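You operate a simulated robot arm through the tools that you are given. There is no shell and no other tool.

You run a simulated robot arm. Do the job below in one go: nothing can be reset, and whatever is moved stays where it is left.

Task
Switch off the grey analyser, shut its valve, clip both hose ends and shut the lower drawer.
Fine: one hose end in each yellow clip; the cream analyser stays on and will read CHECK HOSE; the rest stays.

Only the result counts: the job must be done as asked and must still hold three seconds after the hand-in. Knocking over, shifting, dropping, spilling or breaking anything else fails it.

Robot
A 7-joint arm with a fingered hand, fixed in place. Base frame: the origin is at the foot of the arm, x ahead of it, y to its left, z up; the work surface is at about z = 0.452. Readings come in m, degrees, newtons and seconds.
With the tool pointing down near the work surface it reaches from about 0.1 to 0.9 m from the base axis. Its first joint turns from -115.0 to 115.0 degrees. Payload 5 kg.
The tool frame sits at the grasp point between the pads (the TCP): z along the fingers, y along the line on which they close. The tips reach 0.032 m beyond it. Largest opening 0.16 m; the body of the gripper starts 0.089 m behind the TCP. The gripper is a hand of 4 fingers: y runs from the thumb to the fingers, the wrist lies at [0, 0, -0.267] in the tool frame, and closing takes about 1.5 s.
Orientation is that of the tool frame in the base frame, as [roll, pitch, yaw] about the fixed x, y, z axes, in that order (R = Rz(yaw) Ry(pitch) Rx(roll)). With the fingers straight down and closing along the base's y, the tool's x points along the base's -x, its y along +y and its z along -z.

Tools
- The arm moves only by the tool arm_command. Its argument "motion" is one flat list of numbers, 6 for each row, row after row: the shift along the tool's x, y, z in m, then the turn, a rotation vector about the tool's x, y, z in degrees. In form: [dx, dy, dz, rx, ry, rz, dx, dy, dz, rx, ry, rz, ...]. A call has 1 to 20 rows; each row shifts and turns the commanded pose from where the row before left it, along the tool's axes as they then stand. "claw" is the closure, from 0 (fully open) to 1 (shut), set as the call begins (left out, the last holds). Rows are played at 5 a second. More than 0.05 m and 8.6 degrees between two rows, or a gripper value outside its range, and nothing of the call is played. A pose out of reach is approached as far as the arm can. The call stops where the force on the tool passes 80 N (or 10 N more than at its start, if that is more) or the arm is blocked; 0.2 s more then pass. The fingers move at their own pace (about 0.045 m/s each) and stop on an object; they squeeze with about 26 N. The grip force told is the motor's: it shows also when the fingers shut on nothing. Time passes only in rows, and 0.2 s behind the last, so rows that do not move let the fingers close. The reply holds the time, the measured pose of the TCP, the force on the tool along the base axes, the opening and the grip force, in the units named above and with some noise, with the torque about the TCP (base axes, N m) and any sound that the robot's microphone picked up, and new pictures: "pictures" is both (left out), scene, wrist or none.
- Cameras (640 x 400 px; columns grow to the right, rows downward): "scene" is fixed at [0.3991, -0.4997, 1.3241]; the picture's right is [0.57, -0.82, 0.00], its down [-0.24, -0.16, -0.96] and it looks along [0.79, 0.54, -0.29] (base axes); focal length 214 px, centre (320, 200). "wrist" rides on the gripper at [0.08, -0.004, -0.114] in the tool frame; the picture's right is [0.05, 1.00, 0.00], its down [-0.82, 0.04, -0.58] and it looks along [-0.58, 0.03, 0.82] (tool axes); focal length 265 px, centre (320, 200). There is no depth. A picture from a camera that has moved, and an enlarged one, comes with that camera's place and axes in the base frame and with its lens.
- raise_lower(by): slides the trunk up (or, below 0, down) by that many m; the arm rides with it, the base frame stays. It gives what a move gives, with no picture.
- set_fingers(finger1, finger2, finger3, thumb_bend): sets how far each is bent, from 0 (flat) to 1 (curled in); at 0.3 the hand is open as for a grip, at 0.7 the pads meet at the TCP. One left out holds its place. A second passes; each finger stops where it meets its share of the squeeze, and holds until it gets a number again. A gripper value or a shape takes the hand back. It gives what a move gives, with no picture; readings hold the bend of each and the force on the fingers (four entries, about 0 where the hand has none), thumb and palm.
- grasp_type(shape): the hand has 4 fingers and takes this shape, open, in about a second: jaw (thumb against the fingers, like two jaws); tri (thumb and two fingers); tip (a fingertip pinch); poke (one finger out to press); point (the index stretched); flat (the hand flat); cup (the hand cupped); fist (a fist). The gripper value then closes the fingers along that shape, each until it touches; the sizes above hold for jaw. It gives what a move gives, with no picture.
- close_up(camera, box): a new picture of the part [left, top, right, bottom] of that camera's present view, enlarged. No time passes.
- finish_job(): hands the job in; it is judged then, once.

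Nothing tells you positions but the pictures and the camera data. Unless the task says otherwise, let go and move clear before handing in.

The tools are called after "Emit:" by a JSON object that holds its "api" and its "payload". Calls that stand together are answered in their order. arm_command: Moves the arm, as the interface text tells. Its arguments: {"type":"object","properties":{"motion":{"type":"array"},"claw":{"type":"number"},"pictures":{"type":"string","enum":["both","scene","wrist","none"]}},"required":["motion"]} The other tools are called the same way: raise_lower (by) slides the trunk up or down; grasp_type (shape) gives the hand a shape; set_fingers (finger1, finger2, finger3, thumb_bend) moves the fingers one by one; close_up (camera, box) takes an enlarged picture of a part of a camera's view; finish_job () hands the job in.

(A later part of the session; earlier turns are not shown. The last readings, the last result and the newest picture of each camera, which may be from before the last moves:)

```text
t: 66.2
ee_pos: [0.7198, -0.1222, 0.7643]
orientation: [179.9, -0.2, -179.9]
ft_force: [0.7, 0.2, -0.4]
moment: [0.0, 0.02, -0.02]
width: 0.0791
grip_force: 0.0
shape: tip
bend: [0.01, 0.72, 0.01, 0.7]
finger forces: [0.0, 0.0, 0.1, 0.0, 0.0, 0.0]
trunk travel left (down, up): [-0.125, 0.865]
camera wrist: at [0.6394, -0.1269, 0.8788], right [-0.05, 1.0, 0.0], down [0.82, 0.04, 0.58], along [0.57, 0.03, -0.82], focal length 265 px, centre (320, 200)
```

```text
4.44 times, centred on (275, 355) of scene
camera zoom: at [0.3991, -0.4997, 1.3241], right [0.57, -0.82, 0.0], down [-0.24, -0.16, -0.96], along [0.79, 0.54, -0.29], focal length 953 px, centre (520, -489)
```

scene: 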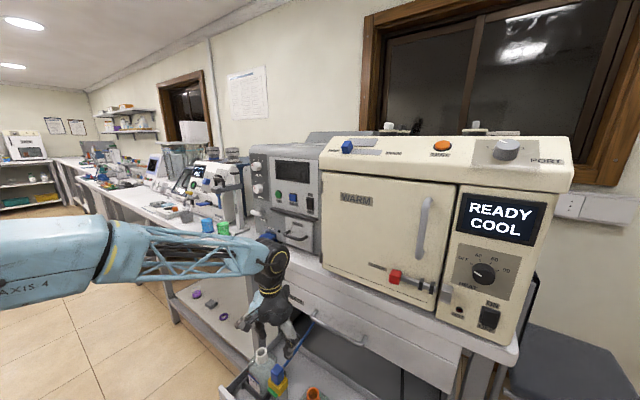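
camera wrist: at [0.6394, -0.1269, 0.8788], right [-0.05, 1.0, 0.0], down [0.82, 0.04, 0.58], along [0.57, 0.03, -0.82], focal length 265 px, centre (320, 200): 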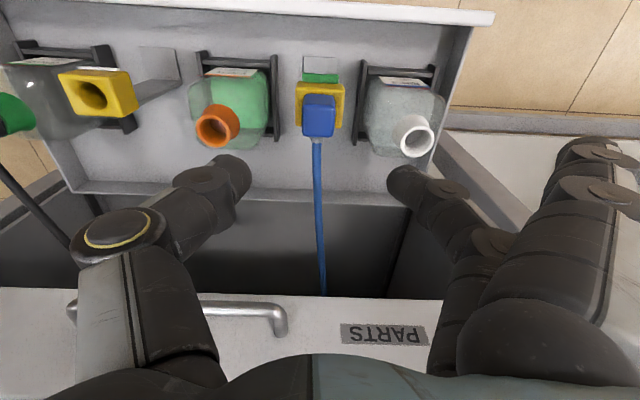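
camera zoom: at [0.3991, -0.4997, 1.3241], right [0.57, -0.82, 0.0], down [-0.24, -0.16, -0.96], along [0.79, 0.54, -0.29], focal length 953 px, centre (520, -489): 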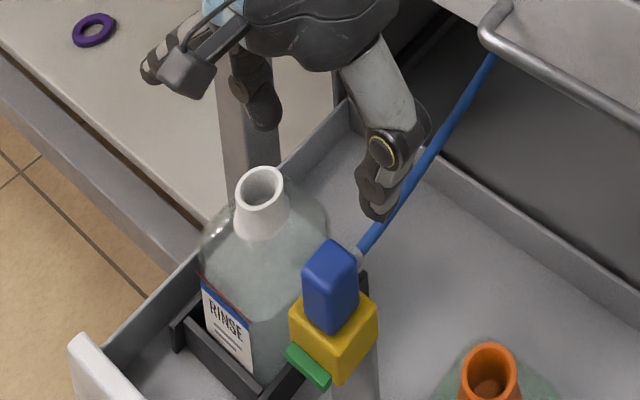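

The blue end sits in clip 1 with the green tab showing. Next I'll travel at this height towards the black hose end on the far side, near (0.748, -0.47).

Emit:
{"api": "arm_command", "payload": {"motion": [0, -0.046, 0, 0, 0, 0, 0, -0.046, 0, 0, 0, 0, 0, -0.046, 0, 0, 0, 0, 0, -0.046, 0, 0, 0, 0, 0, -0.046, 0, 0, 0, 0, 0, -0.046, 0, 0, 0, 0, 0, -0.046, 0, 0, 0, 0]}}

Emit:
{"api": "close_up", "payload": {"camera": "wrist", "box": [200, 50, 440, 210]}}

Emit:
{"api": "close_up", "payload": {"camera": "scene", "box": [230, 300, 400, 400]}}

```text
t: 67.8
ee_pos: [0.7179, -0.4432, 0.7638]
orientation: [179.9, -0.1, -179.9]
ft_force: [0.8, 0.3, 0.3]
moment: [-0.03, 0.01, -0.02]
width: 0.0792
grip_force: 0.1
shape: tip
bend: [0.01, 0.72, 0.01, 0.7]
finger forces: [0.0, 0.0, 0.0, 0.0, 0.1, 0.1]
trunk travel left (down, up): [-0.125, 0.865]
camera wrist: at [0.6382, -0.4485, 0.8778], right [-0.05, 1.0, 0.0], down [0.82, 0.04, 0.58], along [0.57, 0.03, -0.82], focal length 265 px, centre (320, 200)
```

scene: 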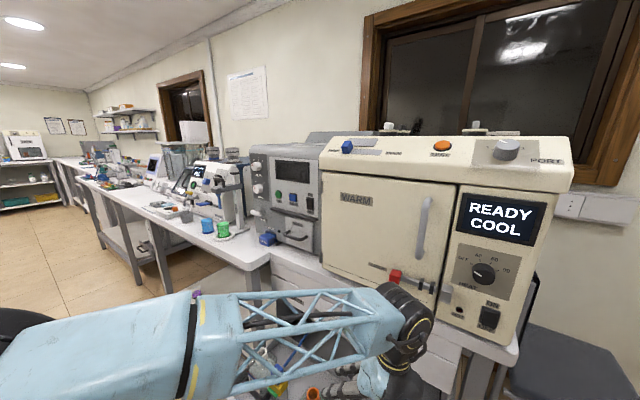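
wrist: 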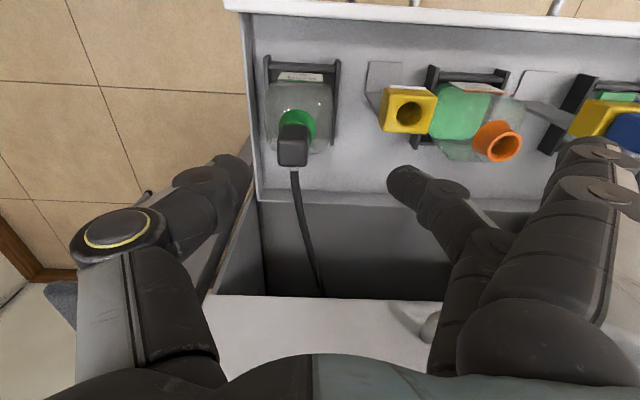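

```text
2.50 times, centred on (320, 130) of wrist
camera zoom: at [0.6382, -0.4485, 0.8778], right [-0.05, 1.0, 0.0], down [0.82, 0.04, 0.58], along [0.57, 0.03, -0.82], focal length 664 px, centre (320, 375)
```

zoom: 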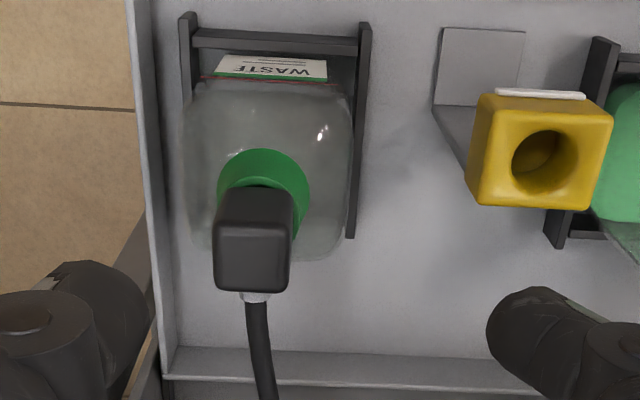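

```text
3.76 times, centred on (315, 350) of scene
camera zoom: at [0.3991, -0.4997, 1.3241], right [0.57, -0.82, 0.0], down [-0.24, -0.16, -0.96], along [0.79, 0.54, -0.29], focal length 807 px, centre (339, -365)
```

zoom: 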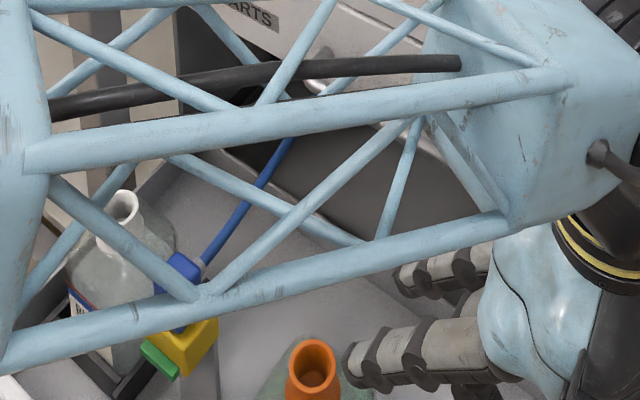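

The black block's top centre comes out near (0.751, -0.469, 0.639). I'll move to hover above it.

Emit:
{"api": "arm_command", "payload": {"motion": [-0.011, -0.0086, 0.0213, 0, 0, 0, -0.011, -0.0086, 0.0213, 0, 0, 0, -0.011, -0.0086, 0.0213, 0, 0, 0, 0, 0, 0, 0, 0, 0]}}

Emit:
{"api": "close_up", "payload": {"camera": "wrist", "box": [180, 60, 460, 260]}}

```text
t: 68.8
ee_pos: [0.752, -0.4703, 0.6986]
orientation: [179.9, -0.1, -179.9]
ft_force: [-0.2, 0.5, -0.2]
moment: [0.03, 0.0, -0.01]
width: 0.0797
grip_force: 0.1
shape: tip
bend: [0.01, 0.72, 0.01, 0.7]
finger forces: [0.0, 0.0, 0.1, 0.1, 0.0, 0.0]
trunk travel left (down, up): [-0.125, 0.865]
camera wrist: at [0.6714, -0.4744, 0.8136], right [-0.05, 1.0, 0.0], down [0.82, 0.04, 0.58], along [0.57, 0.03, -0.82], focal length 265 px, centre (320, 200)
```

scene: 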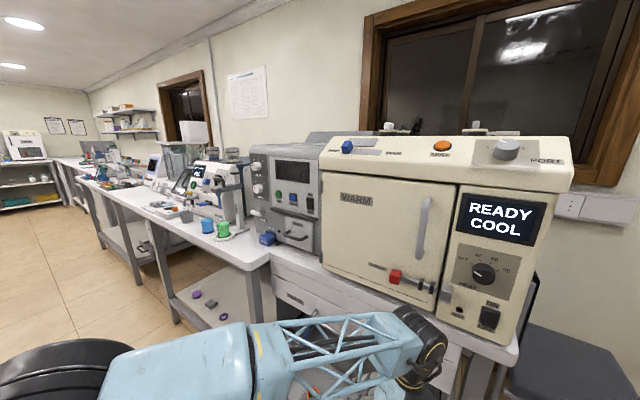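
wrist: 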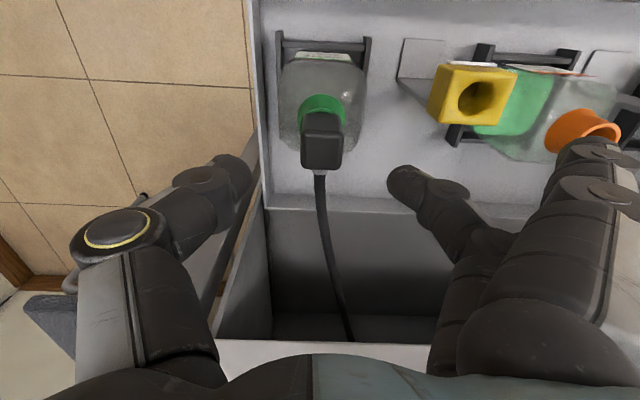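

```text
2.00 times, centred on (320, 160) of wrist
camera zoom: at [0.6714, -0.4744, 0.8136], right [-0.05, 1.0, 0.0], down [0.82, 0.04, 0.58], along [0.57, 0.03, -0.82], focal length 531 px, centre (320, 280)
```

zoom: 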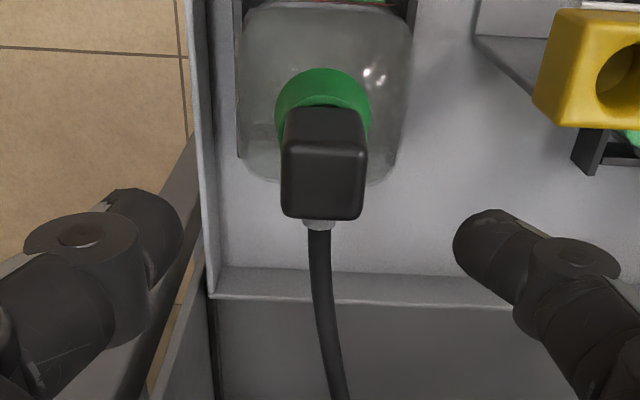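

The alignment matches the successful blue grasp. I'll descend the same 6 cm and close.

Emit:
{"api": "arm_command", "payload": {"motion": [0.001, 0.0007, 0.02, 0, 0, 0, 0, 0, 0.02, 0, 0, 0, 0, 0, 0.012, 0, 0, 0, 0, 0, 0.0096, 0, 0, 0, 0, 0, 0, 0, 0, 0]}}

Emit:
{"api": "close_up", "payload": {"camera": "wrist", "box": [180, 60, 460, 260]}}

```text
t: 70.0
ee_pos: [0.752, -0.4704, 0.6377]
orientation: [179.9, -0.1, -179.9]
ft_force: [0.5, 0.2, -0.3]
moment: [-0.03, 0.01, 0.0]
width: 0.0794
grip_force: 0.0
shape: tip
bend: [0.01, 0.72, 0.01, 0.7]
finger forces: [0.0, 0.0, 0.1, 0.0, 0.0, 0.0]
trunk travel left (down, up): [-0.125, 0.865]
camera wrist: at [0.6708, -0.4751, 0.7518], right [-0.05, 1.0, 0.0], down [0.82, 0.04, 0.58], along [0.57, 0.03, -0.82], focal length 265 px, centre (320, 200)
```

scene: 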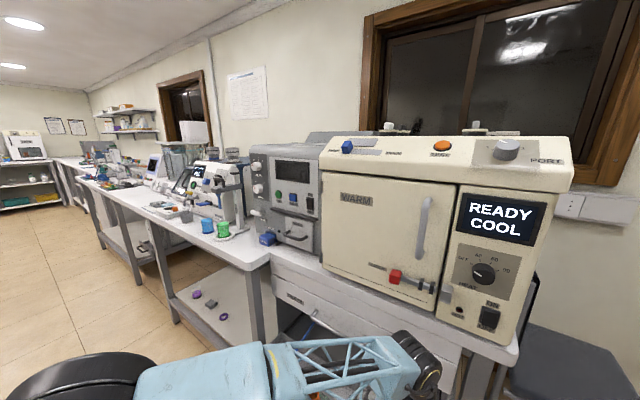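
wrist: 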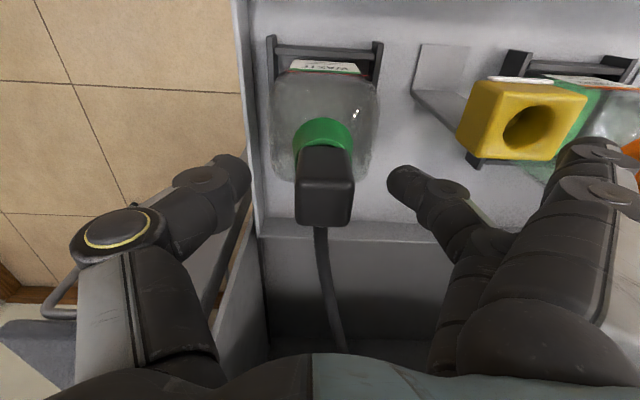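

```text
2.00 times, centred on (320, 160) of wrist
camera zoom: at [0.6708, -0.4751, 0.7518], right [-0.05, 1.0, 0.0], down [0.82, 0.04, 0.58], along [0.57, 0.03, -0.82], focal length 531 px, centre (320, 280)
```

zoom: 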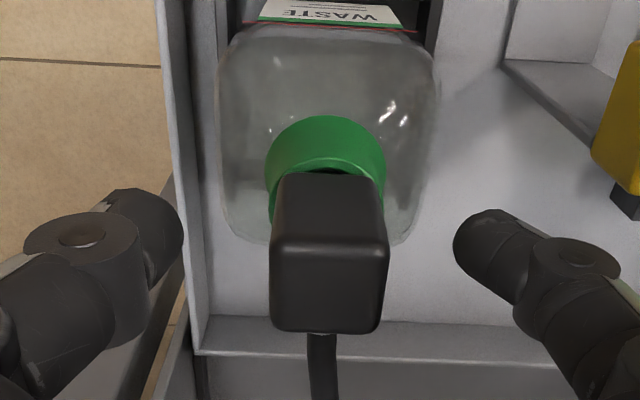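

The grip is nearly centred. I'll shift 2 mm, close, and check the hold.

Emit:
{"api": "arm_command", "payload": {"motion": [0, 0.002, 0, 0, 0, 0], "pictures": "none"}}

Emit:
{"api": "arm_command", "payload": {"motion": [0, 0, 0, 0, 0, 0, 0, 0, 0, 0, 0, 0, 0, 0, 0, 0, 0, 0, 0, 0, 0, 0, 0, 0, 0, 0, 0, 0, 0, 0, 0, 0, 0, 0, 0, 0, 0, 0, 0, 0, 0, 0], "claw": 1, "pictures": "wrist"}}

```text
t: 70.5
ee_pos: [0.7515, -0.4689, 0.636]
orientation: [179.9, 0.0, -179.8]
ft_force: [-0.2, 0.4, -0.4]
moment: [-0.05, -0.03, -0.01]
width: 0.0796
grip_force: 0.0
shape: tip
bend: [0.01, 0.72, 0.01, 0.7]
finger forces: [0.0, 0.0, 0.0, 0.0, 0.0, 0.0]
trunk travel left (down, up): [-0.125, 0.865]
```

```text
t: 72.0
ee_pos: [0.7522, -0.4692, 0.6374]
orientation: [179.9, -0.1, -179.9]
ft_force: [-0.6, 0.0, 0.6]
moment: [0.01, -0.02, -0.02]
width: 0.0244
grip_force: 26.2
shape: tip
bend: [0.27, 0.73, 0.27, 0.7]
finger forces: [0.1, 23.2, 0.0, 0.0, 23.3, 0.1]
trunk travel left (down, up): [-0.125, 0.865]
camera wrist: at [0.6713, -0.4733, 0.7517], right [-0.05, 1.0, 0.0], down [0.82, 0.04, 0.58], along [0.57, 0.03, -0.82], focal length 265 px, centre (320, 200)
```

wrist: 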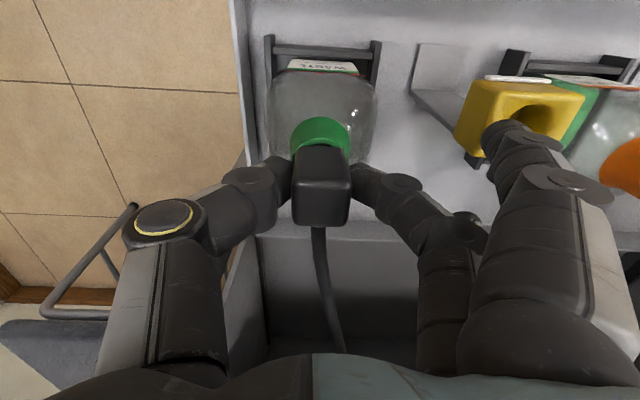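

The black end is held at 23 N each side. I'll lift straight up 10 cm.

Emit:
{"api": "arm_command", "payload": {"motion": [0, 0, -0.005, 0, 0, 0, 0, 0, -0.01, 0, 0, 0, 0, 0, -0.015, 0, 0, 0, 0, 0, -0.02, 0, 0, 0, 0, 0, -0.025, 0, 0, 0, 0, 0, -0.025, 0, 0, 0, 0, 0, 0, 0, 0, 0]}}

Emit:
{"api": "close_up", "payload": {"camera": "wrist", "box": [220, 0, 500, 200]}}

```text
t: 73.7
ee_pos: [0.7505, -0.4669, 0.7363]
orientation: [179.9, -0.1, -180.0]
ft_force: [-0.3, -0.7, 0.6]
moment: [0.01, 0.03, -0.01]
width: 0.0246
grip_force: 26.2
shape: tip
bend: [0.28, 0.73, 0.28, 0.7]
finger forces: [0.0, 23.2, 0.0, 0.0, 23.3, 0.0]
trunk travel left (down, up): [-0.125, 0.865]
camera wrist: at [0.6701, -0.4718, 0.8513], right [-0.05, 1.0, 0.0], down [0.82, 0.04, 0.58], along [0.57, 0.03, -0.82], focal length 265 px, centre (320, 200)
```

scene: 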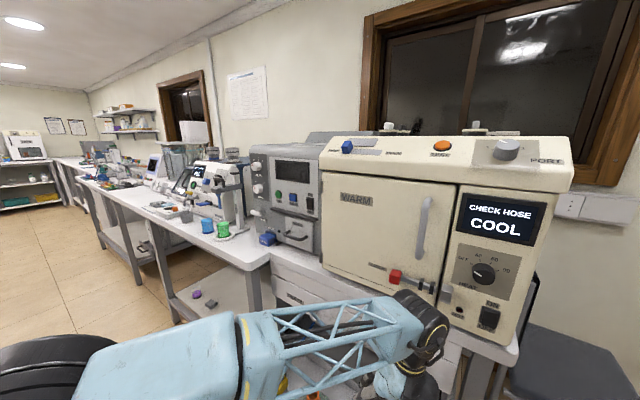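
wrist: 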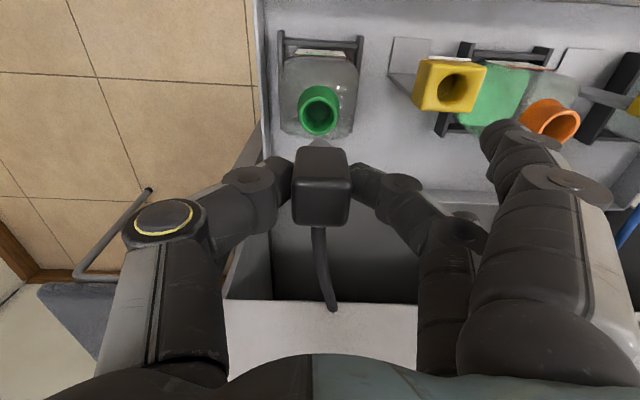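

```text
2.00 times, centred on (360, 100) of wrist
camera zoom: at [0.6701, -0.4718, 0.8513], right [-0.05, 1.0, 0.0], down [0.82, 0.04, 0.58], along [0.57, 0.03, -0.82], focal length 531 px, centre (240, 400)
```

zoom: 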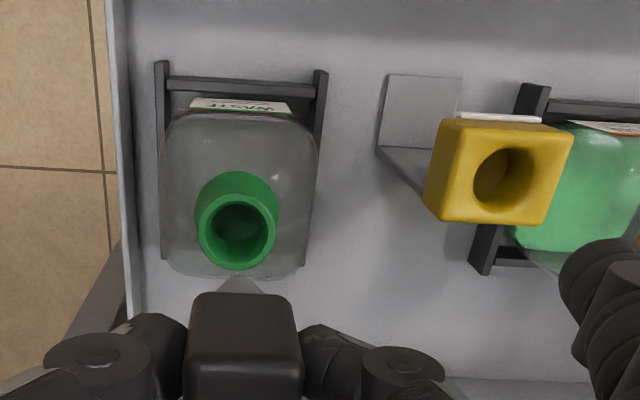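

The cream display now reads CHECK HOSE as expected, and the black end is free. I'll carry it over clip 2 near (0.719, -0.350).

Emit:
{"api": "arm_command", "payload": {"motion": [0.008, 0.0292, 0, 0, 0, 0, 0.008, 0.0292, 0, 0, 0, 0, 0.008, 0.0292, 0, 0, 0, 0, 0.008, 0.0292, 0, 0, 0, 0, 0, 0, 0.02, 0, 0, 0, 0, 0, 0, 0, 0, 0]}}

Emit:
{"api": "close_up", "payload": {"camera": "wrist", "box": [180, 30, 460, 230]}}

```text
t: 75.0
ee_pos: [0.7192, -0.3497, 0.7195]
orientation: [179.9, 0.0, -179.9]
ft_force: [-0.2, 0.0, -1.5]
moment: [0.0, -0.01, -0.01]
width: 0.0243
grip_force: 25.9
shape: tip
bend: [0.28, 0.73, 0.28, 0.7]
finger forces: [0.0, 23.4, 0.0, 0.0, 23.4, 0.1]
trunk travel left (down, up): [-0.125, 0.865]
camera wrist: at [0.639, -0.355, 0.8337], right [-0.05, 1.0, 0.0], down [0.82, 0.04, 0.58], along [0.57, 0.03, -0.82], focal length 265 px, centre (320, 200)
```

scene: 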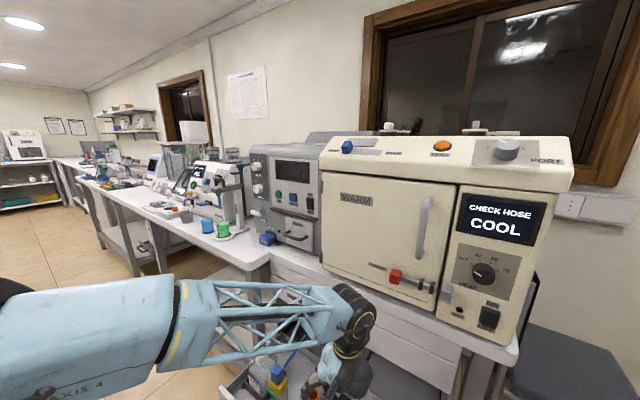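
wrist: 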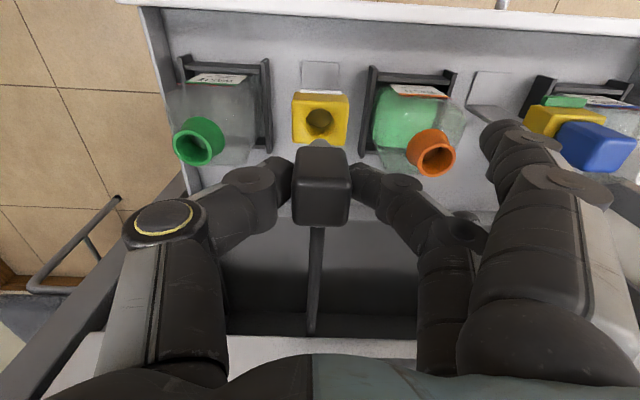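

```text
2.00 times, centred on (320, 130) of wrist
camera zoom: at [0.639, -0.355, 0.8337], right [-0.05, 1.0, 0.0], down [0.82, 0.04, 0.58], along [0.57, 0.03, -0.82], focal length 531 px, centre (320, 340)
```

zoom: 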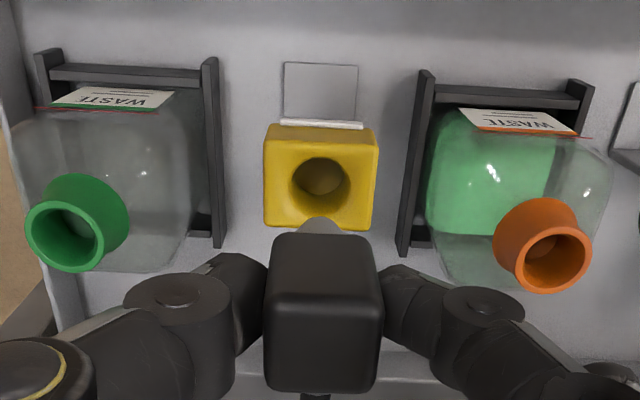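

Alignment over clip 2 matches what worked for clip 1. I'll descend to just above the rim and verify.

Emit:
{"api": "arm_command", "payload": {"motion": [0, 0.0005, 0.015, 0, 0, 0, 0, 0, 0.015, 0, 0, 0, 0, 0, 0.015, 0, 0, 0, 0, 0, 0, 0, 0, 0], "pictures": "wrist"}}

Emit:
{"api": "close_up", "payload": {"camera": "wrist", "box": [220, 50, 420, 210]}}

```text
t: 76.0
ee_pos: [0.7213, -0.35, 0.675]
orientation: [179.9, -0.2, -180.0]
ft_force: [-0.1, 0.5, -0.2]
moment: [-0.02, 0.02, -0.05]
width: 0.0242
grip_force: 25.9
shape: tip
bend: [0.28, 0.73, 0.28, 0.7]
finger forces: [0.0, 23.3, 0.0, 0.0, 23.4, 0.1]
trunk travel left (down, up): [-0.125, 0.865]
camera wrist: at [0.6402, -0.3542, 0.7884], right [-0.05, 1.0, 0.0], down [0.82, 0.04, 0.58], along [0.57, 0.03, -0.82], focal length 265 px, centre (320, 200)
```

wrist: 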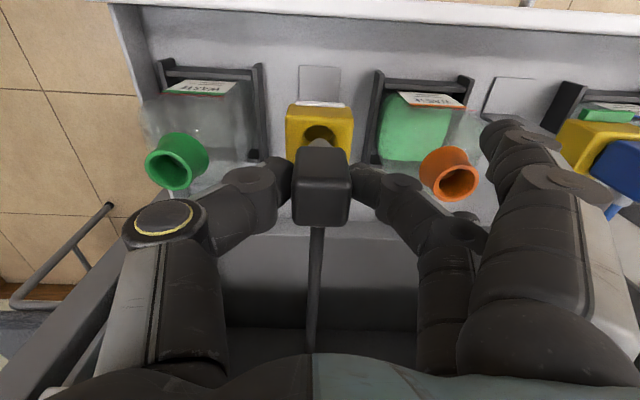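

```text
2.50 times, centred on (320, 130) of wrist
camera zoom: at [0.6402, -0.3542, 0.7884], right [-0.05, 1.0, 0.0], down [0.82, 0.04, 0.58], along [0.57, 0.03, -0.82], focal length 664 px, centre (320, 375)
```

zoom: 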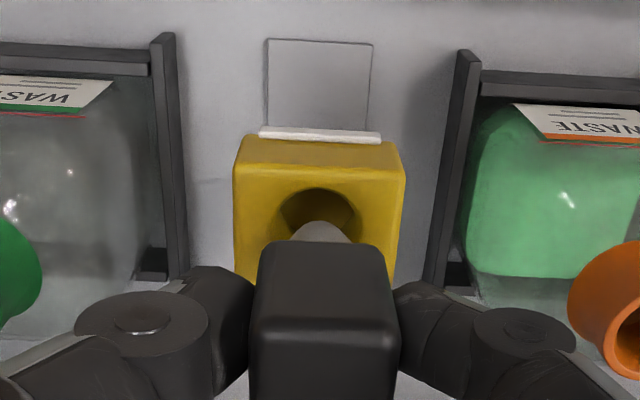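

Sideways alignment is good; I'm about 2 mm too far forward. I'll correct that and lower into the clip.

Emit:
{"api": "arm_command", "payload": {"motion": [0.002, -0.0005, 0.002, 0, 0, 0, 0, 0, 0.007, 0, 0, 0, 0, 0, 0.007, 0, 0, 0, 0, 0, 0.007, 0, 0, 0, 0, 0, 0, 0, 0, 0], "pictures": "wrist"}}

Emit:
{"api": "close_up", "payload": {"camera": "wrist", "box": [220, 50, 420, 210]}}

```text
t: 77.2
ee_pos: [0.7193, -0.3502, 0.6505]
orientation: [179.9, 0.0, -180.0]
ft_force: [0.0, 0.6, -1.0]
moment: [-0.03, 0.0, 0.03]
width: 0.0242
grip_force: 25.8
shape: tip
bend: [0.28, 0.73, 0.28, 0.7]
finger forces: [0.1, 23.4, 0.0, 0.0, 23.5, 0.0]
trunk travel left (down, up): [-0.125, 0.865]
camera wrist: at [0.6387, -0.3556, 0.765], right [-0.05, 1.0, 0.0], down [0.82, 0.04, 0.58], along [0.57, 0.03, -0.82], focal length 265 px, centre (320, 200)
```

wrist: 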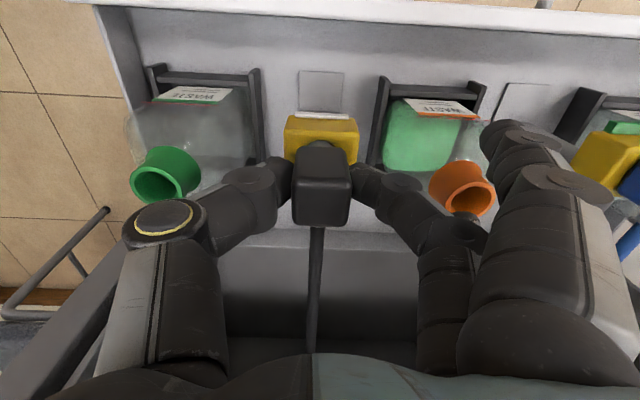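

```text
2.50 times, centred on (320, 130) of wrist
camera zoom: at [0.6387, -0.3556, 0.765], right [-0.05, 1.0, 0.0], down [0.82, 0.04, 0.58], along [0.57, 0.03, -0.82], focal length 664 px, centre (320, 375)
```

zoom: 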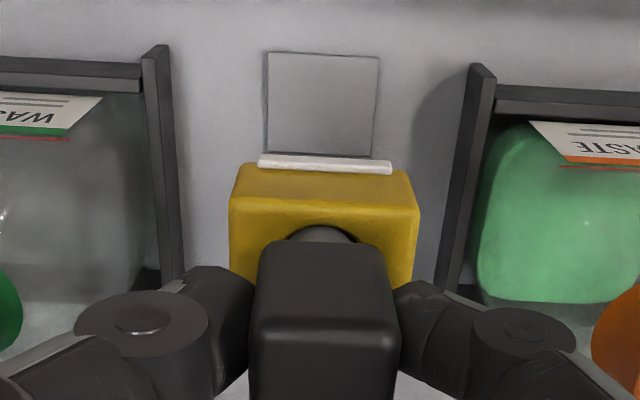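

The spigot is in the hole with no resistance. I'll lower the last 12 mm in small steps, looking for the green tab.

Emit:
{"api": "arm_command", "payload": {"motion": [0, 0, 0.004, 0, 0, 0, 0, 0, 0.004, 0, 0, 0, 0, 0, 0.004, 0, 0, 0, 0, 0, 0, 0, 0, 0], "pictures": "wrist"}}

Emit:
{"api": "close_up", "payload": {"camera": "wrist", "box": [220, 50, 420, 210]}}

```text
t: 78.2
ee_pos: [0.717, -0.3495, 0.6365]
orientation: [179.9, -0.1, -179.9]
ft_force: [2.1, 0.9, 0.0]
moment: [0.02, -0.06, 0.04]
width: 0.0243
grip_force: 26.0
shape: tip
bend: [0.28, 0.73, 0.28, 0.7]
finger forces: [0.0, 23.7, 0.1, 0.0, 23.3, 0.0]
trunk travel left (down, up): [-0.125, 0.865]
camera wrist: at [0.6376, -0.3557, 0.7522], right [-0.05, 1.0, 0.0], down [0.82, 0.04, 0.58], along [0.57, 0.03, -0.82], focal length 265 px, centre (320, 200)
```

wrist: 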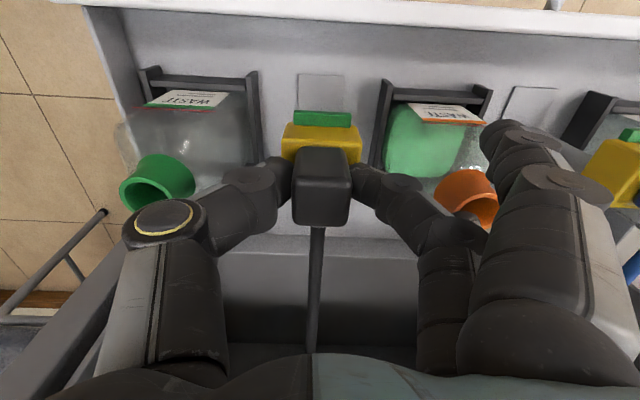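

```text
2.50 times, centred on (320, 130) of wrist
camera zoom: at [0.6376, -0.3557, 0.7522], right [-0.05, 1.0, 0.0], down [0.82, 0.04, 0.58], along [0.57, 0.03, -0.82], focal length 664 px, centre (320, 375)
```

zoom: 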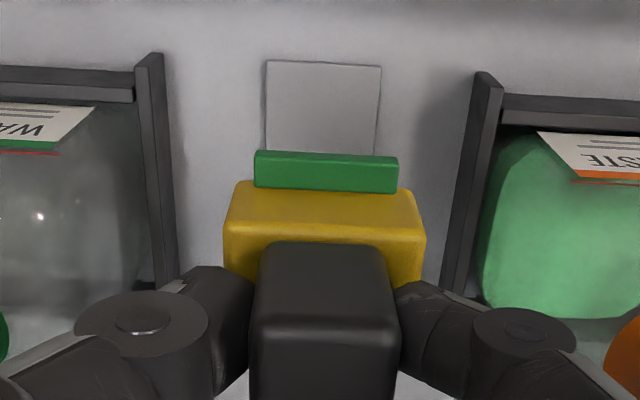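

The second tab is green as well, so the black end is latched. I'll release and rise straight up.

Emit:
{"api": "arm_command", "payload": {"motion": [0, 0, 0, 0, 0, 0, 0, 0, 0, 0, 0, 0, 0, 0, 0, 0, 0, 0, 0, 0, 0, 0, 0, 0, 0, 0, 0, 0, 0, 0], "claw": 0.5, "pictures": "wrist"}}

Emit:
{"api": "arm_command", "payload": {"motion": [0, 0, -0.015, 0, 0, 0, 0, 0, -0.03, 0, 0, 0, 0, 0, -0.04, 0, 0, 0, 0, 0, -0.04, 0, 0, 0, 0, 0, 0, 0, 0, 0]}}

Emit:
{"api": "close_up", "payload": {"camera": "wrist", "box": [100, 0, 640, 220]}}

```text
t: 79.5
ee_pos: [0.7194, -0.3508, 0.6388]
orientation: [179.9, -0.1, -179.9]
ft_force: [-0.7, 0.2, 0.0]
moment: [0.01, -0.01, -0.03]
width: 0.079
grip_force: 0.0
shape: tip
bend: [0.01, 0.72, 0.01, 0.7]
finger forces: [0.0, 0.0, 0.1, 0.1, 0.0, 0.0]
trunk travel left (down, up): [-0.125, 0.865]
camera wrist: at [0.6374, -0.3559, 0.7523], right [-0.05, 1.0, 0.0], down [0.82, 0.04, 0.58], along [0.57, 0.03, -0.82], focal length 265 px, centre (320, 200)
```

wrist: 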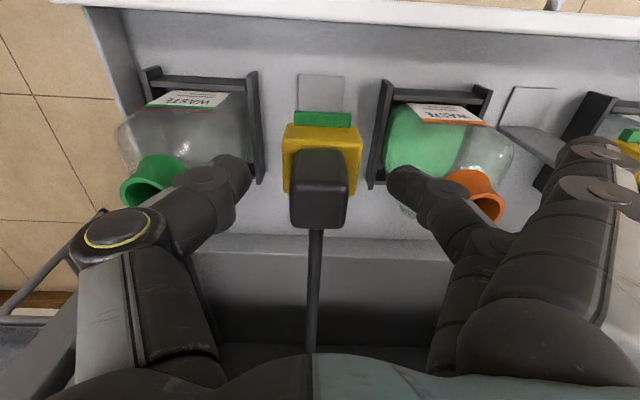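

```text
t: 80.7
ee_pos: [0.7157, -0.3519, 0.7648]
orientation: [179.9, -0.1, 180.0]
ft_force: [0.2, -0.1, -0.2]
moment: [0.02, 0.03, -0.04]
width: 0.079
grip_force: 0.1
shape: tip
bend: [0.01, 0.72, 0.01, 0.7]
finger forces: [0.0, 0.1, 0.0, 0.0, 0.1, 0.0]
trunk travel left (down, up): [-0.125, 0.865]
camera wrist: at [0.6358, -0.3561, 0.8793], right [-0.05, 1.0, 0.0], down [0.82, 0.04, 0.58], along [0.57, 0.03, -0.82], focal length 265 px, centre (320, 200)
```

scene: 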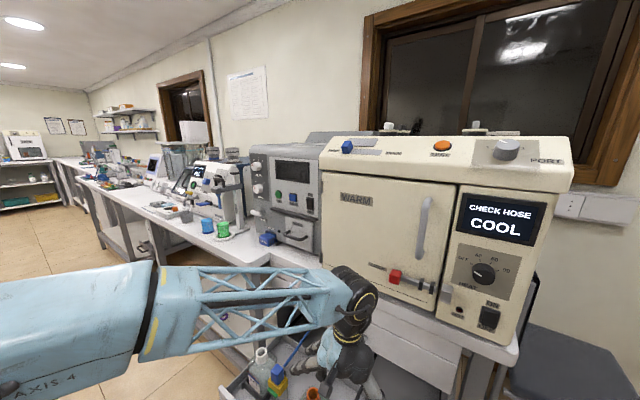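
wrist: 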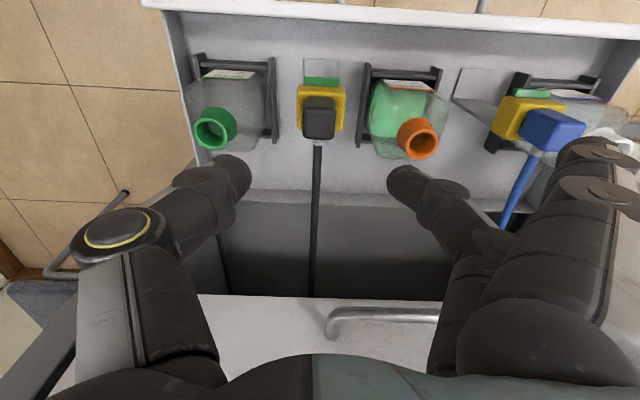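

```text
1.19 times, centred on (370, 110) of wrist
camera zoom: at [0.6358, -0.3561, 0.8793], right [-0.05, 1.0, 0.0], down [0.82, 0.04, 0.58], along [0.57, 0.03, -0.82], focal length 315 px, centre (261, 307)
```

zoom: 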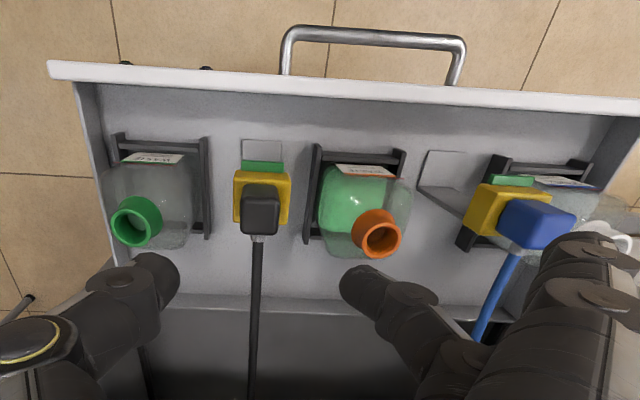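

Both hose ends are clipped and the cream analyser shows CHECK HOSE. Only the drawer is left, so I'll back the hand toward the base, in front of the drawer, to see its front panel and handle.

Emit:
{"api": "arm_command", "payload": {"motion": [0.0443, 0.019, 0, 0, 0, 0, 0.0443, 0.019, 0, 0, 0, 0, 0.0443, 0.019, 0, 0, 0, 0, 0.0443, 0.019, 0, 0, 0, 0, 0.0443, 0.019, 0, 0, 0, 0, 0.0443, 0.019, 0, 0, 0, 0]}}

Emit:
{"api": "close_up", "payload": {"camera": "wrist", "box": [60, 0, 460, 250]}}

Emit:
{"api": "close_up", "payload": {"camera": "scene", "box": [200, 280, 400, 400]}}

```text
t: 82.0
ee_pos: [0.4533, -0.2357, 0.7646]
orientation: [179.8, -0.1, -179.9]
ft_force: [0.2, -0.7, -0.1]
moment: [0.06, -0.02, 0.02]
width: 0.0791
grip_force: 0.0
shape: tip
bend: [0.01, 0.72, 0.01, 0.7]
finger forces: [0.0, 0.1, 0.0, 0.1, 0.0, 0.0]
trunk travel left (down, up): [-0.125, 0.865]
camera wrist: at [0.3728, -0.2413, 0.8796], right [-0.05, 1.0, 0.0], down [0.82, 0.04, 0.58], along [0.57, 0.03, -0.82], focal length 265 px, centre (320, 200)
```

scene: 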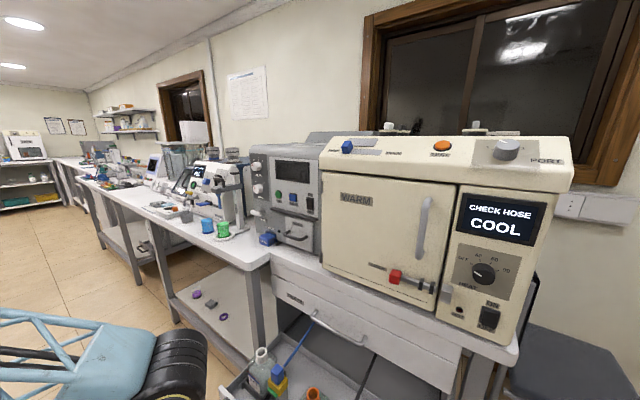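
wrist: 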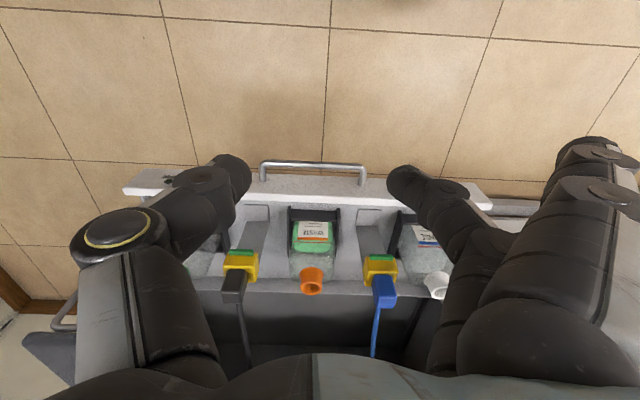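

```text
1.60 times, centred on (260, 125) of wrist
camera zoom: at [0.3728, -0.2413, 0.8796], right [-0.05, 1.0, 0.0], down [0.82, 0.04, 0.58], along [0.57, 0.03, -0.82], focal length 425 px, centre (416, 320)
```

zoom: 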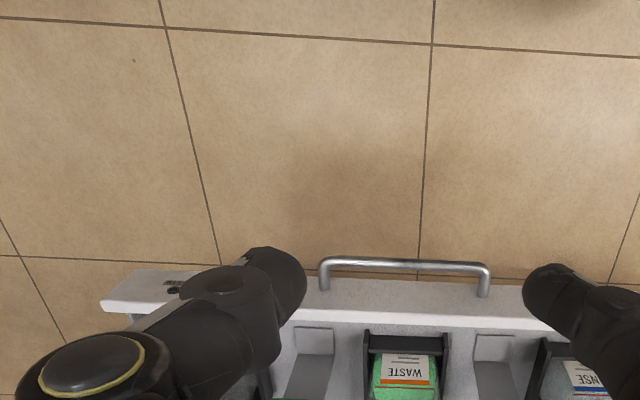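

```text
3.20 times, centred on (300, 340) of scene
camera zoom: at [0.3991, -0.4997, 1.3241], right [0.57, -0.82, 0.0], down [-0.24, -0.16, -0.96], along [0.79, 0.54, -0.29], focal length 686 px, centre (384, -248)
```

zoom: 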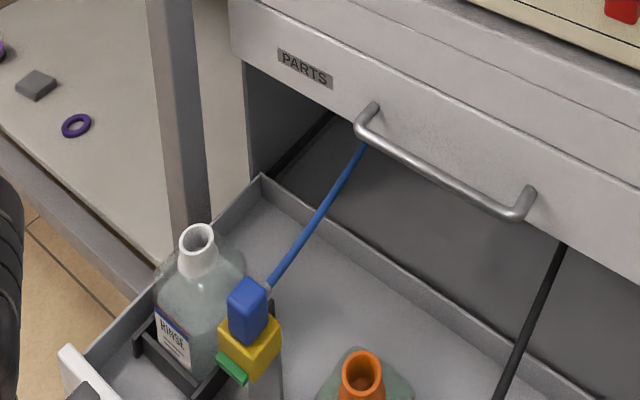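

The drawer front is at about x=0.637, top z≈0.48, with its handle bar near (0.594, -0.34 to -0.146, ~0.445). I'll close the hand, lower the trunk the rest of the way, and tilt the fingers 30° forward so I can push the handle without touching the PARTS handle above.

Emit:
{"api": "grasp_type", "payload": {"shape": "jaw"}}

Emit:
{"api": "arm_command", "payload": {"motion": [0, 0, 0, 0, -6, 0, 0, 0, 0, 0, -6, 0, 0, 0, 0, 0, -6, 0, 0, 0, 0, 0, -6, 0, 0, 0, 0, 0, -6, 0, 0, 0, 0, 0, 0, 0, 0, 0, 0, 0, 0, 0, 0, 0, 0, 0, 0, 0, 0, 0, 0, 0, 0, 0], "claw": 1, "pictures": "none"}}

Emit:
{"api": "raise_lower", "payload": {"by": -0.12}}

Emit:
{"api": "arm_command", "payload": {"motion": [0, 0, 0, 0, 0, 0]}}

```text
t: 83.0
ee_pos: [0.4541, -0.2363, 0.766]
orientation: [180.0, -0.1, -179.8]
ft_force: [0.4, 0.5, -0.2]
moment: [0.0, 0.01, 0.02]
width: 0.16
grip_force: 0.1
shape: jaw
bend: [0.3, 0.3, 0.3, 0.3]
finger forces: [0.0, 0.0, 0.0, 0.1, 0.1, 0.0]
trunk travel left (down, up): [-0.125, 0.865]
```

```text
t: 85.0
ee_pos: [0.4513, -0.2371, 0.7638]
orientation: [180.0, 29.9, 179.9]
ft_force: [0.3, 0.2, 0.5]
moment: [-0.01, -0.02, 0.01]
width: 0.0
grip_force: 2.5
shape: jaw
bend: [0.65, 0.62, 0.65, 0.66]
finger forces: [0.0, 0.0, 0.0, 0.0, 0.0, 0.1]
trunk travel left (down, up): [-0.125, 0.865]
```

```text
t: 86.5
ee_pos: [0.4529, -0.2374, 0.6434]
orientation: [180.0, 29.9, 180.0]
ft_force: [-0.1, 0.7, -0.4]
moment: [0.0, -0.01, 0.02]
width: 0.0001
grip_force: 26.2
shape: jaw
bend: [0.69, 0.63, 0.69, 0.66]
finger forces: [0.1, 0.1, 0.0, 0.1, 0.0, 0.0]
trunk travel left (down, up): [-0.005, 0.985]
```

```text
t: 86.8
ee_pos: [0.4521, -0.2365, 0.6445]
orientation: [179.9, 30.0, -180.0]
ft_force: [-0.5, 0.9, -0.6]
moment: [-0.01, 0.0, -0.01]
width: 0.0
grip_force: 26.5
shape: jaw
bend: [0.69, 0.63, 0.69, 0.66]
finger forces: [0.1, 0.0, 0.0, 0.1, 0.0, 0.0]
trunk travel left (down, up): [-0.005, 0.985]
camera wrist: at [0.3254, -0.2417, 0.7028], right [-0.05, 1.0, -0.02], down [0.42, 0.04, 0.91], along [0.91, 0.03, -0.42], focal length 265 px, centre (320, 200)
```

scene: 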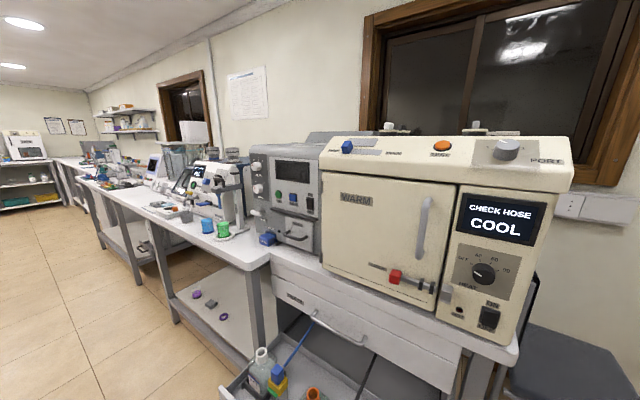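
wrist: 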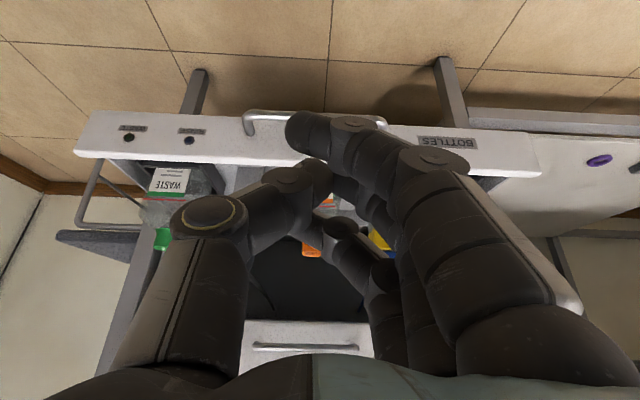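

I can see the drawer's front face now, with a BOTTLES label and two small round features on the left. I'll zoom in on those before pushing.

Emit:
{"api": "close_up", "payload": {"camera": "wrist", "box": [70, 90, 270, 190]}}

Emit:
{"api": "close_up", "payload": {"camera": "wrist", "box": [220, 60, 560, 230]}}

```text
3.20 times, centred on (170, 140) of wrist
camera zoom: at [0.3254, -0.2417, 0.7028], right [-0.05, 1.0, -0.02], down [0.42, 0.04, 0.91], along [0.91, 0.03, -0.42], focal length 849 px, centre (800, 392)
```

zoom: 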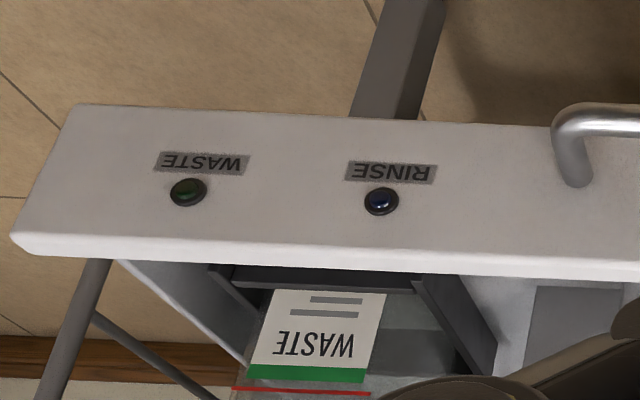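

```text
1.88 times, centred on (390, 145) of wrist
camera zoom: at [0.3254, -0.2417, 0.7028], right [-0.05, 1.0, -0.02], down [0.42, 0.04, 0.91], along [0.91, 0.03, -0.42], focal length 500 px, centre (188, 304)
```

zoom: 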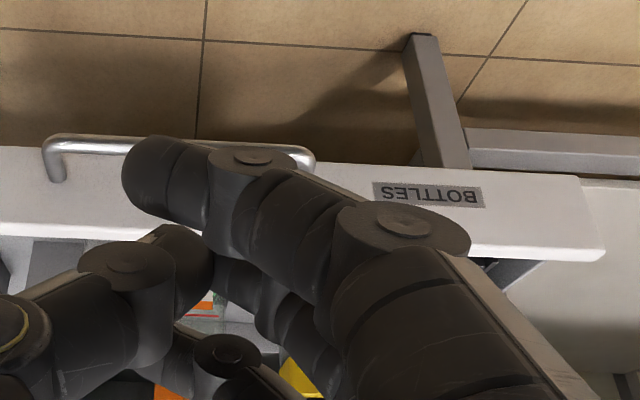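

Those are just indicator lamps for WASTE and RINSE. The handle bar works out to about x=0.588, z=0.463, with the panel face at x≈0.63. I'll lower the closed hand in front of the handle, about 8 cm short of it.

Emit:
{"api": "arm_command", "payload": {"motion": [0.0205, 0, 0.0354, 0, 0, 0, 0.0205, 0, 0.0354, 0, 0, 0, 0.0205, 0, 0.0354, 0, 0, 0, 0.0205, 0, 0.0354, 0, 0, 0, 0.0205, 0, 0.0354, 0, 0, 0, 0, 0, 0, 0, 0, 0]}}

Emit:
{"api": "close_up", "payload": {"camera": "scene", "box": [180, 260, 400, 400]}}

```text
t: 87.8
ee_pos: [0.3211, -0.3933, 0.589]
orientation: [-163.5, 31.2, 165.2]
ft_force: [0.2, 0.1, 0.3]
moment: [-0.01, 0.01, -0.03]
width: 0.0
grip_force: 26.2
shape: jaw
bend: [0.69, 0.63, 0.69, 0.66]
finger forces: [0.0, 0.1, 0.0, 0.0, 0.1, 0.0]
out of reach, approached as far as the arm can: row 2, 4
trunk travel left (down, up): [-0.005, 0.985]
stopped in row 4: the arm was blocked; the commanded pose is now the measured one
camera wrist: at [0.206, -0.3341, 0.6415], right [0.34, 0.9, -0.27], down [0.45, 0.09, 0.89], along [0.82, -0.43, -0.38], focal length 265 px, centre (320, 200)
```

scene: 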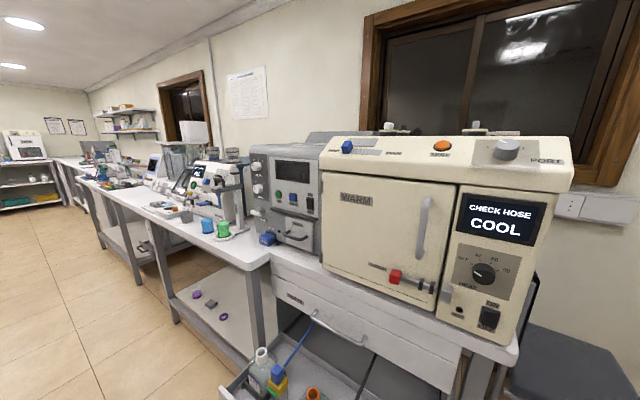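
wrist: 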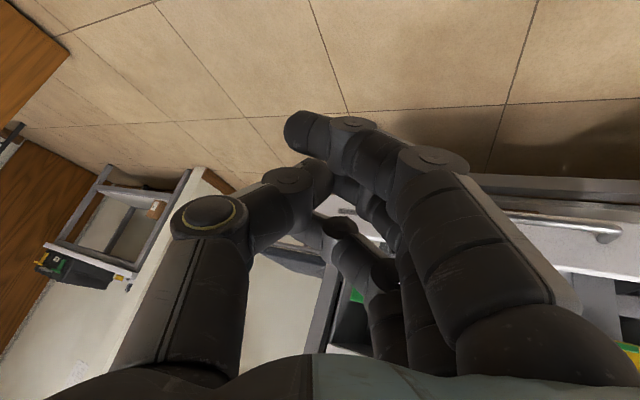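

```text
2.86 times, centred on (290, 330) of scene
camera zoom: at [0.3991, -0.4997, 1.3241], right [0.57, -0.82, 0.0], down [-0.24, -0.16, -0.96], along [0.79, 0.54, -0.29], focal length 613 px, centre (406, -171)
```

zoom: 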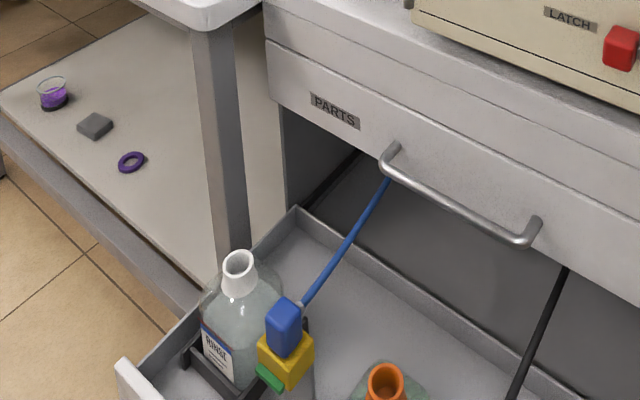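

The arm folded too tightly that close to its base and swung aside. Nothing was touched, and the drawer is unchanged. I'll raise the trunk, restore the straight-down orientation, and approach from farther out instead.

Emit:
{"api": "raise_lower", "payload": {"by": 0.2}}

Emit:
{"api": "arm_command", "payload": {"motion": [0, 0, 0, -4.0, 5.76, -3.76, 0, 0, 0, -4.0, 5.76, -3.76, 0, 0, 0, -4.0, 5.76, -3.76, 0, 0, 0, -4.0, 5.76, -3.76, 0, 0, 0, -4.0, 5.76, -3.76, -0.03, 0.02, 0, 0, 0, 0, -0.04, 0.03, 0, 0, 0, 0, -0.04, 0.03, 0, 0, 0, 0, -0.04, 0.03, 0, 0, 0, 0, -0.04, 0.03, 0, 0, 0, 0]}}

```text
t: 90.0
ee_pos: [0.3217, -0.3941, 0.791]
orientation: [-163.7, 31.8, 165.1]
ft_force: [-0.6, 0.1, 0.2]
moment: [-0.02, -0.03, -0.01]
width: 0.0
grip_force: 26.1
shape: jaw
bend: [0.69, 0.63, 0.69, 0.66]
finger forces: [0.0, 0.1, 0.1, 0.0, 0.0, 0.1]
trunk travel left (down, up): [-0.205, 0.785]
```

```text
t: 92.2
ee_pos: [0.5114, -0.2551, 0.796]
orientation: [-179.9, 0.7, 179.9]
ft_force: [-1.5, 1.1, 0.7]
moment: [0.0, -0.04, 0.02]
width: 0.0002
grip_force: 25.8
shape: jaw
bend: [0.69, 0.63, 0.69, 0.67]
finger forces: [0.0, 0.0, 0.0, 0.1, 0.0, 0.0]
trunk travel left (down, up): [-0.205, 0.785]
camera wrist: at [0.4296, -0.2599, 0.9099], right [-0.05, 1.0, 0.0], down [0.81, 0.04, 0.59], along [0.58, 0.03, -0.81], focal length 265 px, centre (320, 200)
```

scene: 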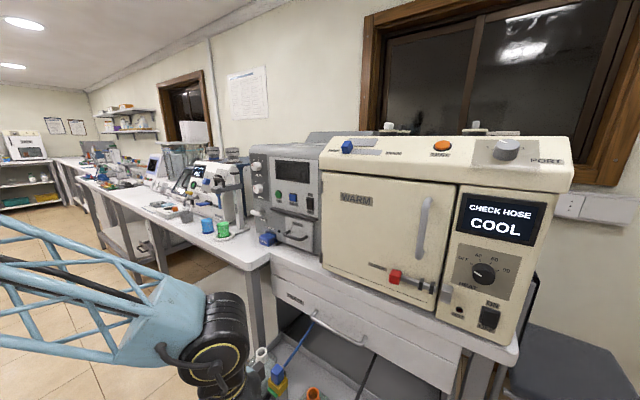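
wrist: 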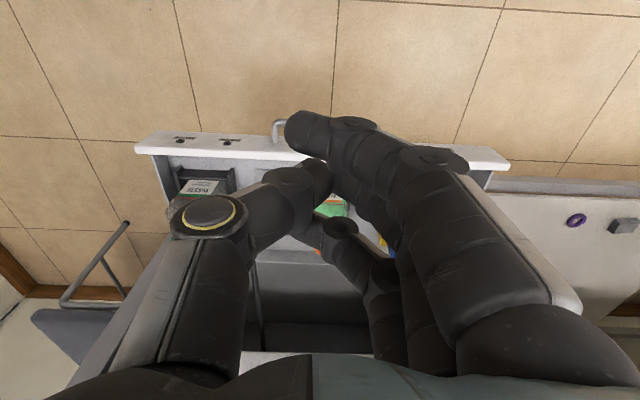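

The pose is restored: pointing down at x≈0.51, in front of the drawer handle. I'll lower the trunk again and step the hand down with the tool vertical.

Emit:
{"api": "raise_lower", "payload": {"by": -0.2}}

Emit:
{"api": "arm_command", "payload": {"motion": [0, 0, 0.02, 0, 0, 0, 0, 0, 0.02, 0, 0, 0, 0, 0, 0.02, 0, 0, 0]}}

```text
t: 94.4
ee_pos: [0.51, -0.2558, 0.5964]
orientation: [-179.9, 0.6, 179.9]
ft_force: [-0.1, 0.2, -0.8]
moment: [0.02, -0.01, 0.0]
width: 0.0
grip_force: 25.9
shape: jaw
bend: [0.69, 0.63, 0.69, 0.67]
finger forces: [0.0, 0.1, 0.1, 0.0, 0.0, 0.0]
trunk travel left (down, up): [-0.005, 0.985]
```

```text
t: 95.2
ee_pos: [0.5126, -0.257, 0.5387]
orientation: [-179.9, 0.6, 179.9]
ft_force: [0.4, 0.7, 0.6]
moment: [-0.02, -0.03, -0.01]
width: 0.0
grip_force: 26.4
shape: jaw
bend: [0.69, 0.63, 0.69, 0.67]
finger forces: [0.0, 0.0, 0.0, 0.1, 0.0, 0.0]
trunk travel left (down, up): [-0.005, 0.985]
camera wrist: at [0.431, -0.2611, 0.6509], right [-0.05, 1.0, 0.0], down [0.81, 0.04, 0.59], along [0.58, 0.03, -0.81], focal length 265 px, centre (320, 200)
```

scene: 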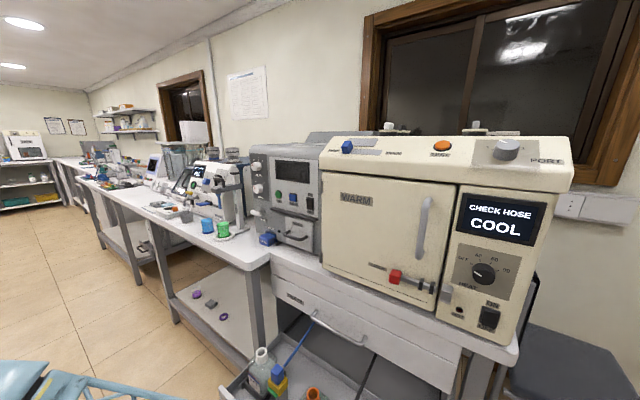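
wrist: 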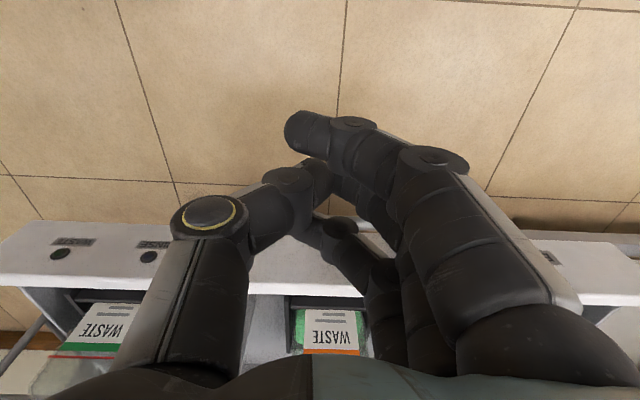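

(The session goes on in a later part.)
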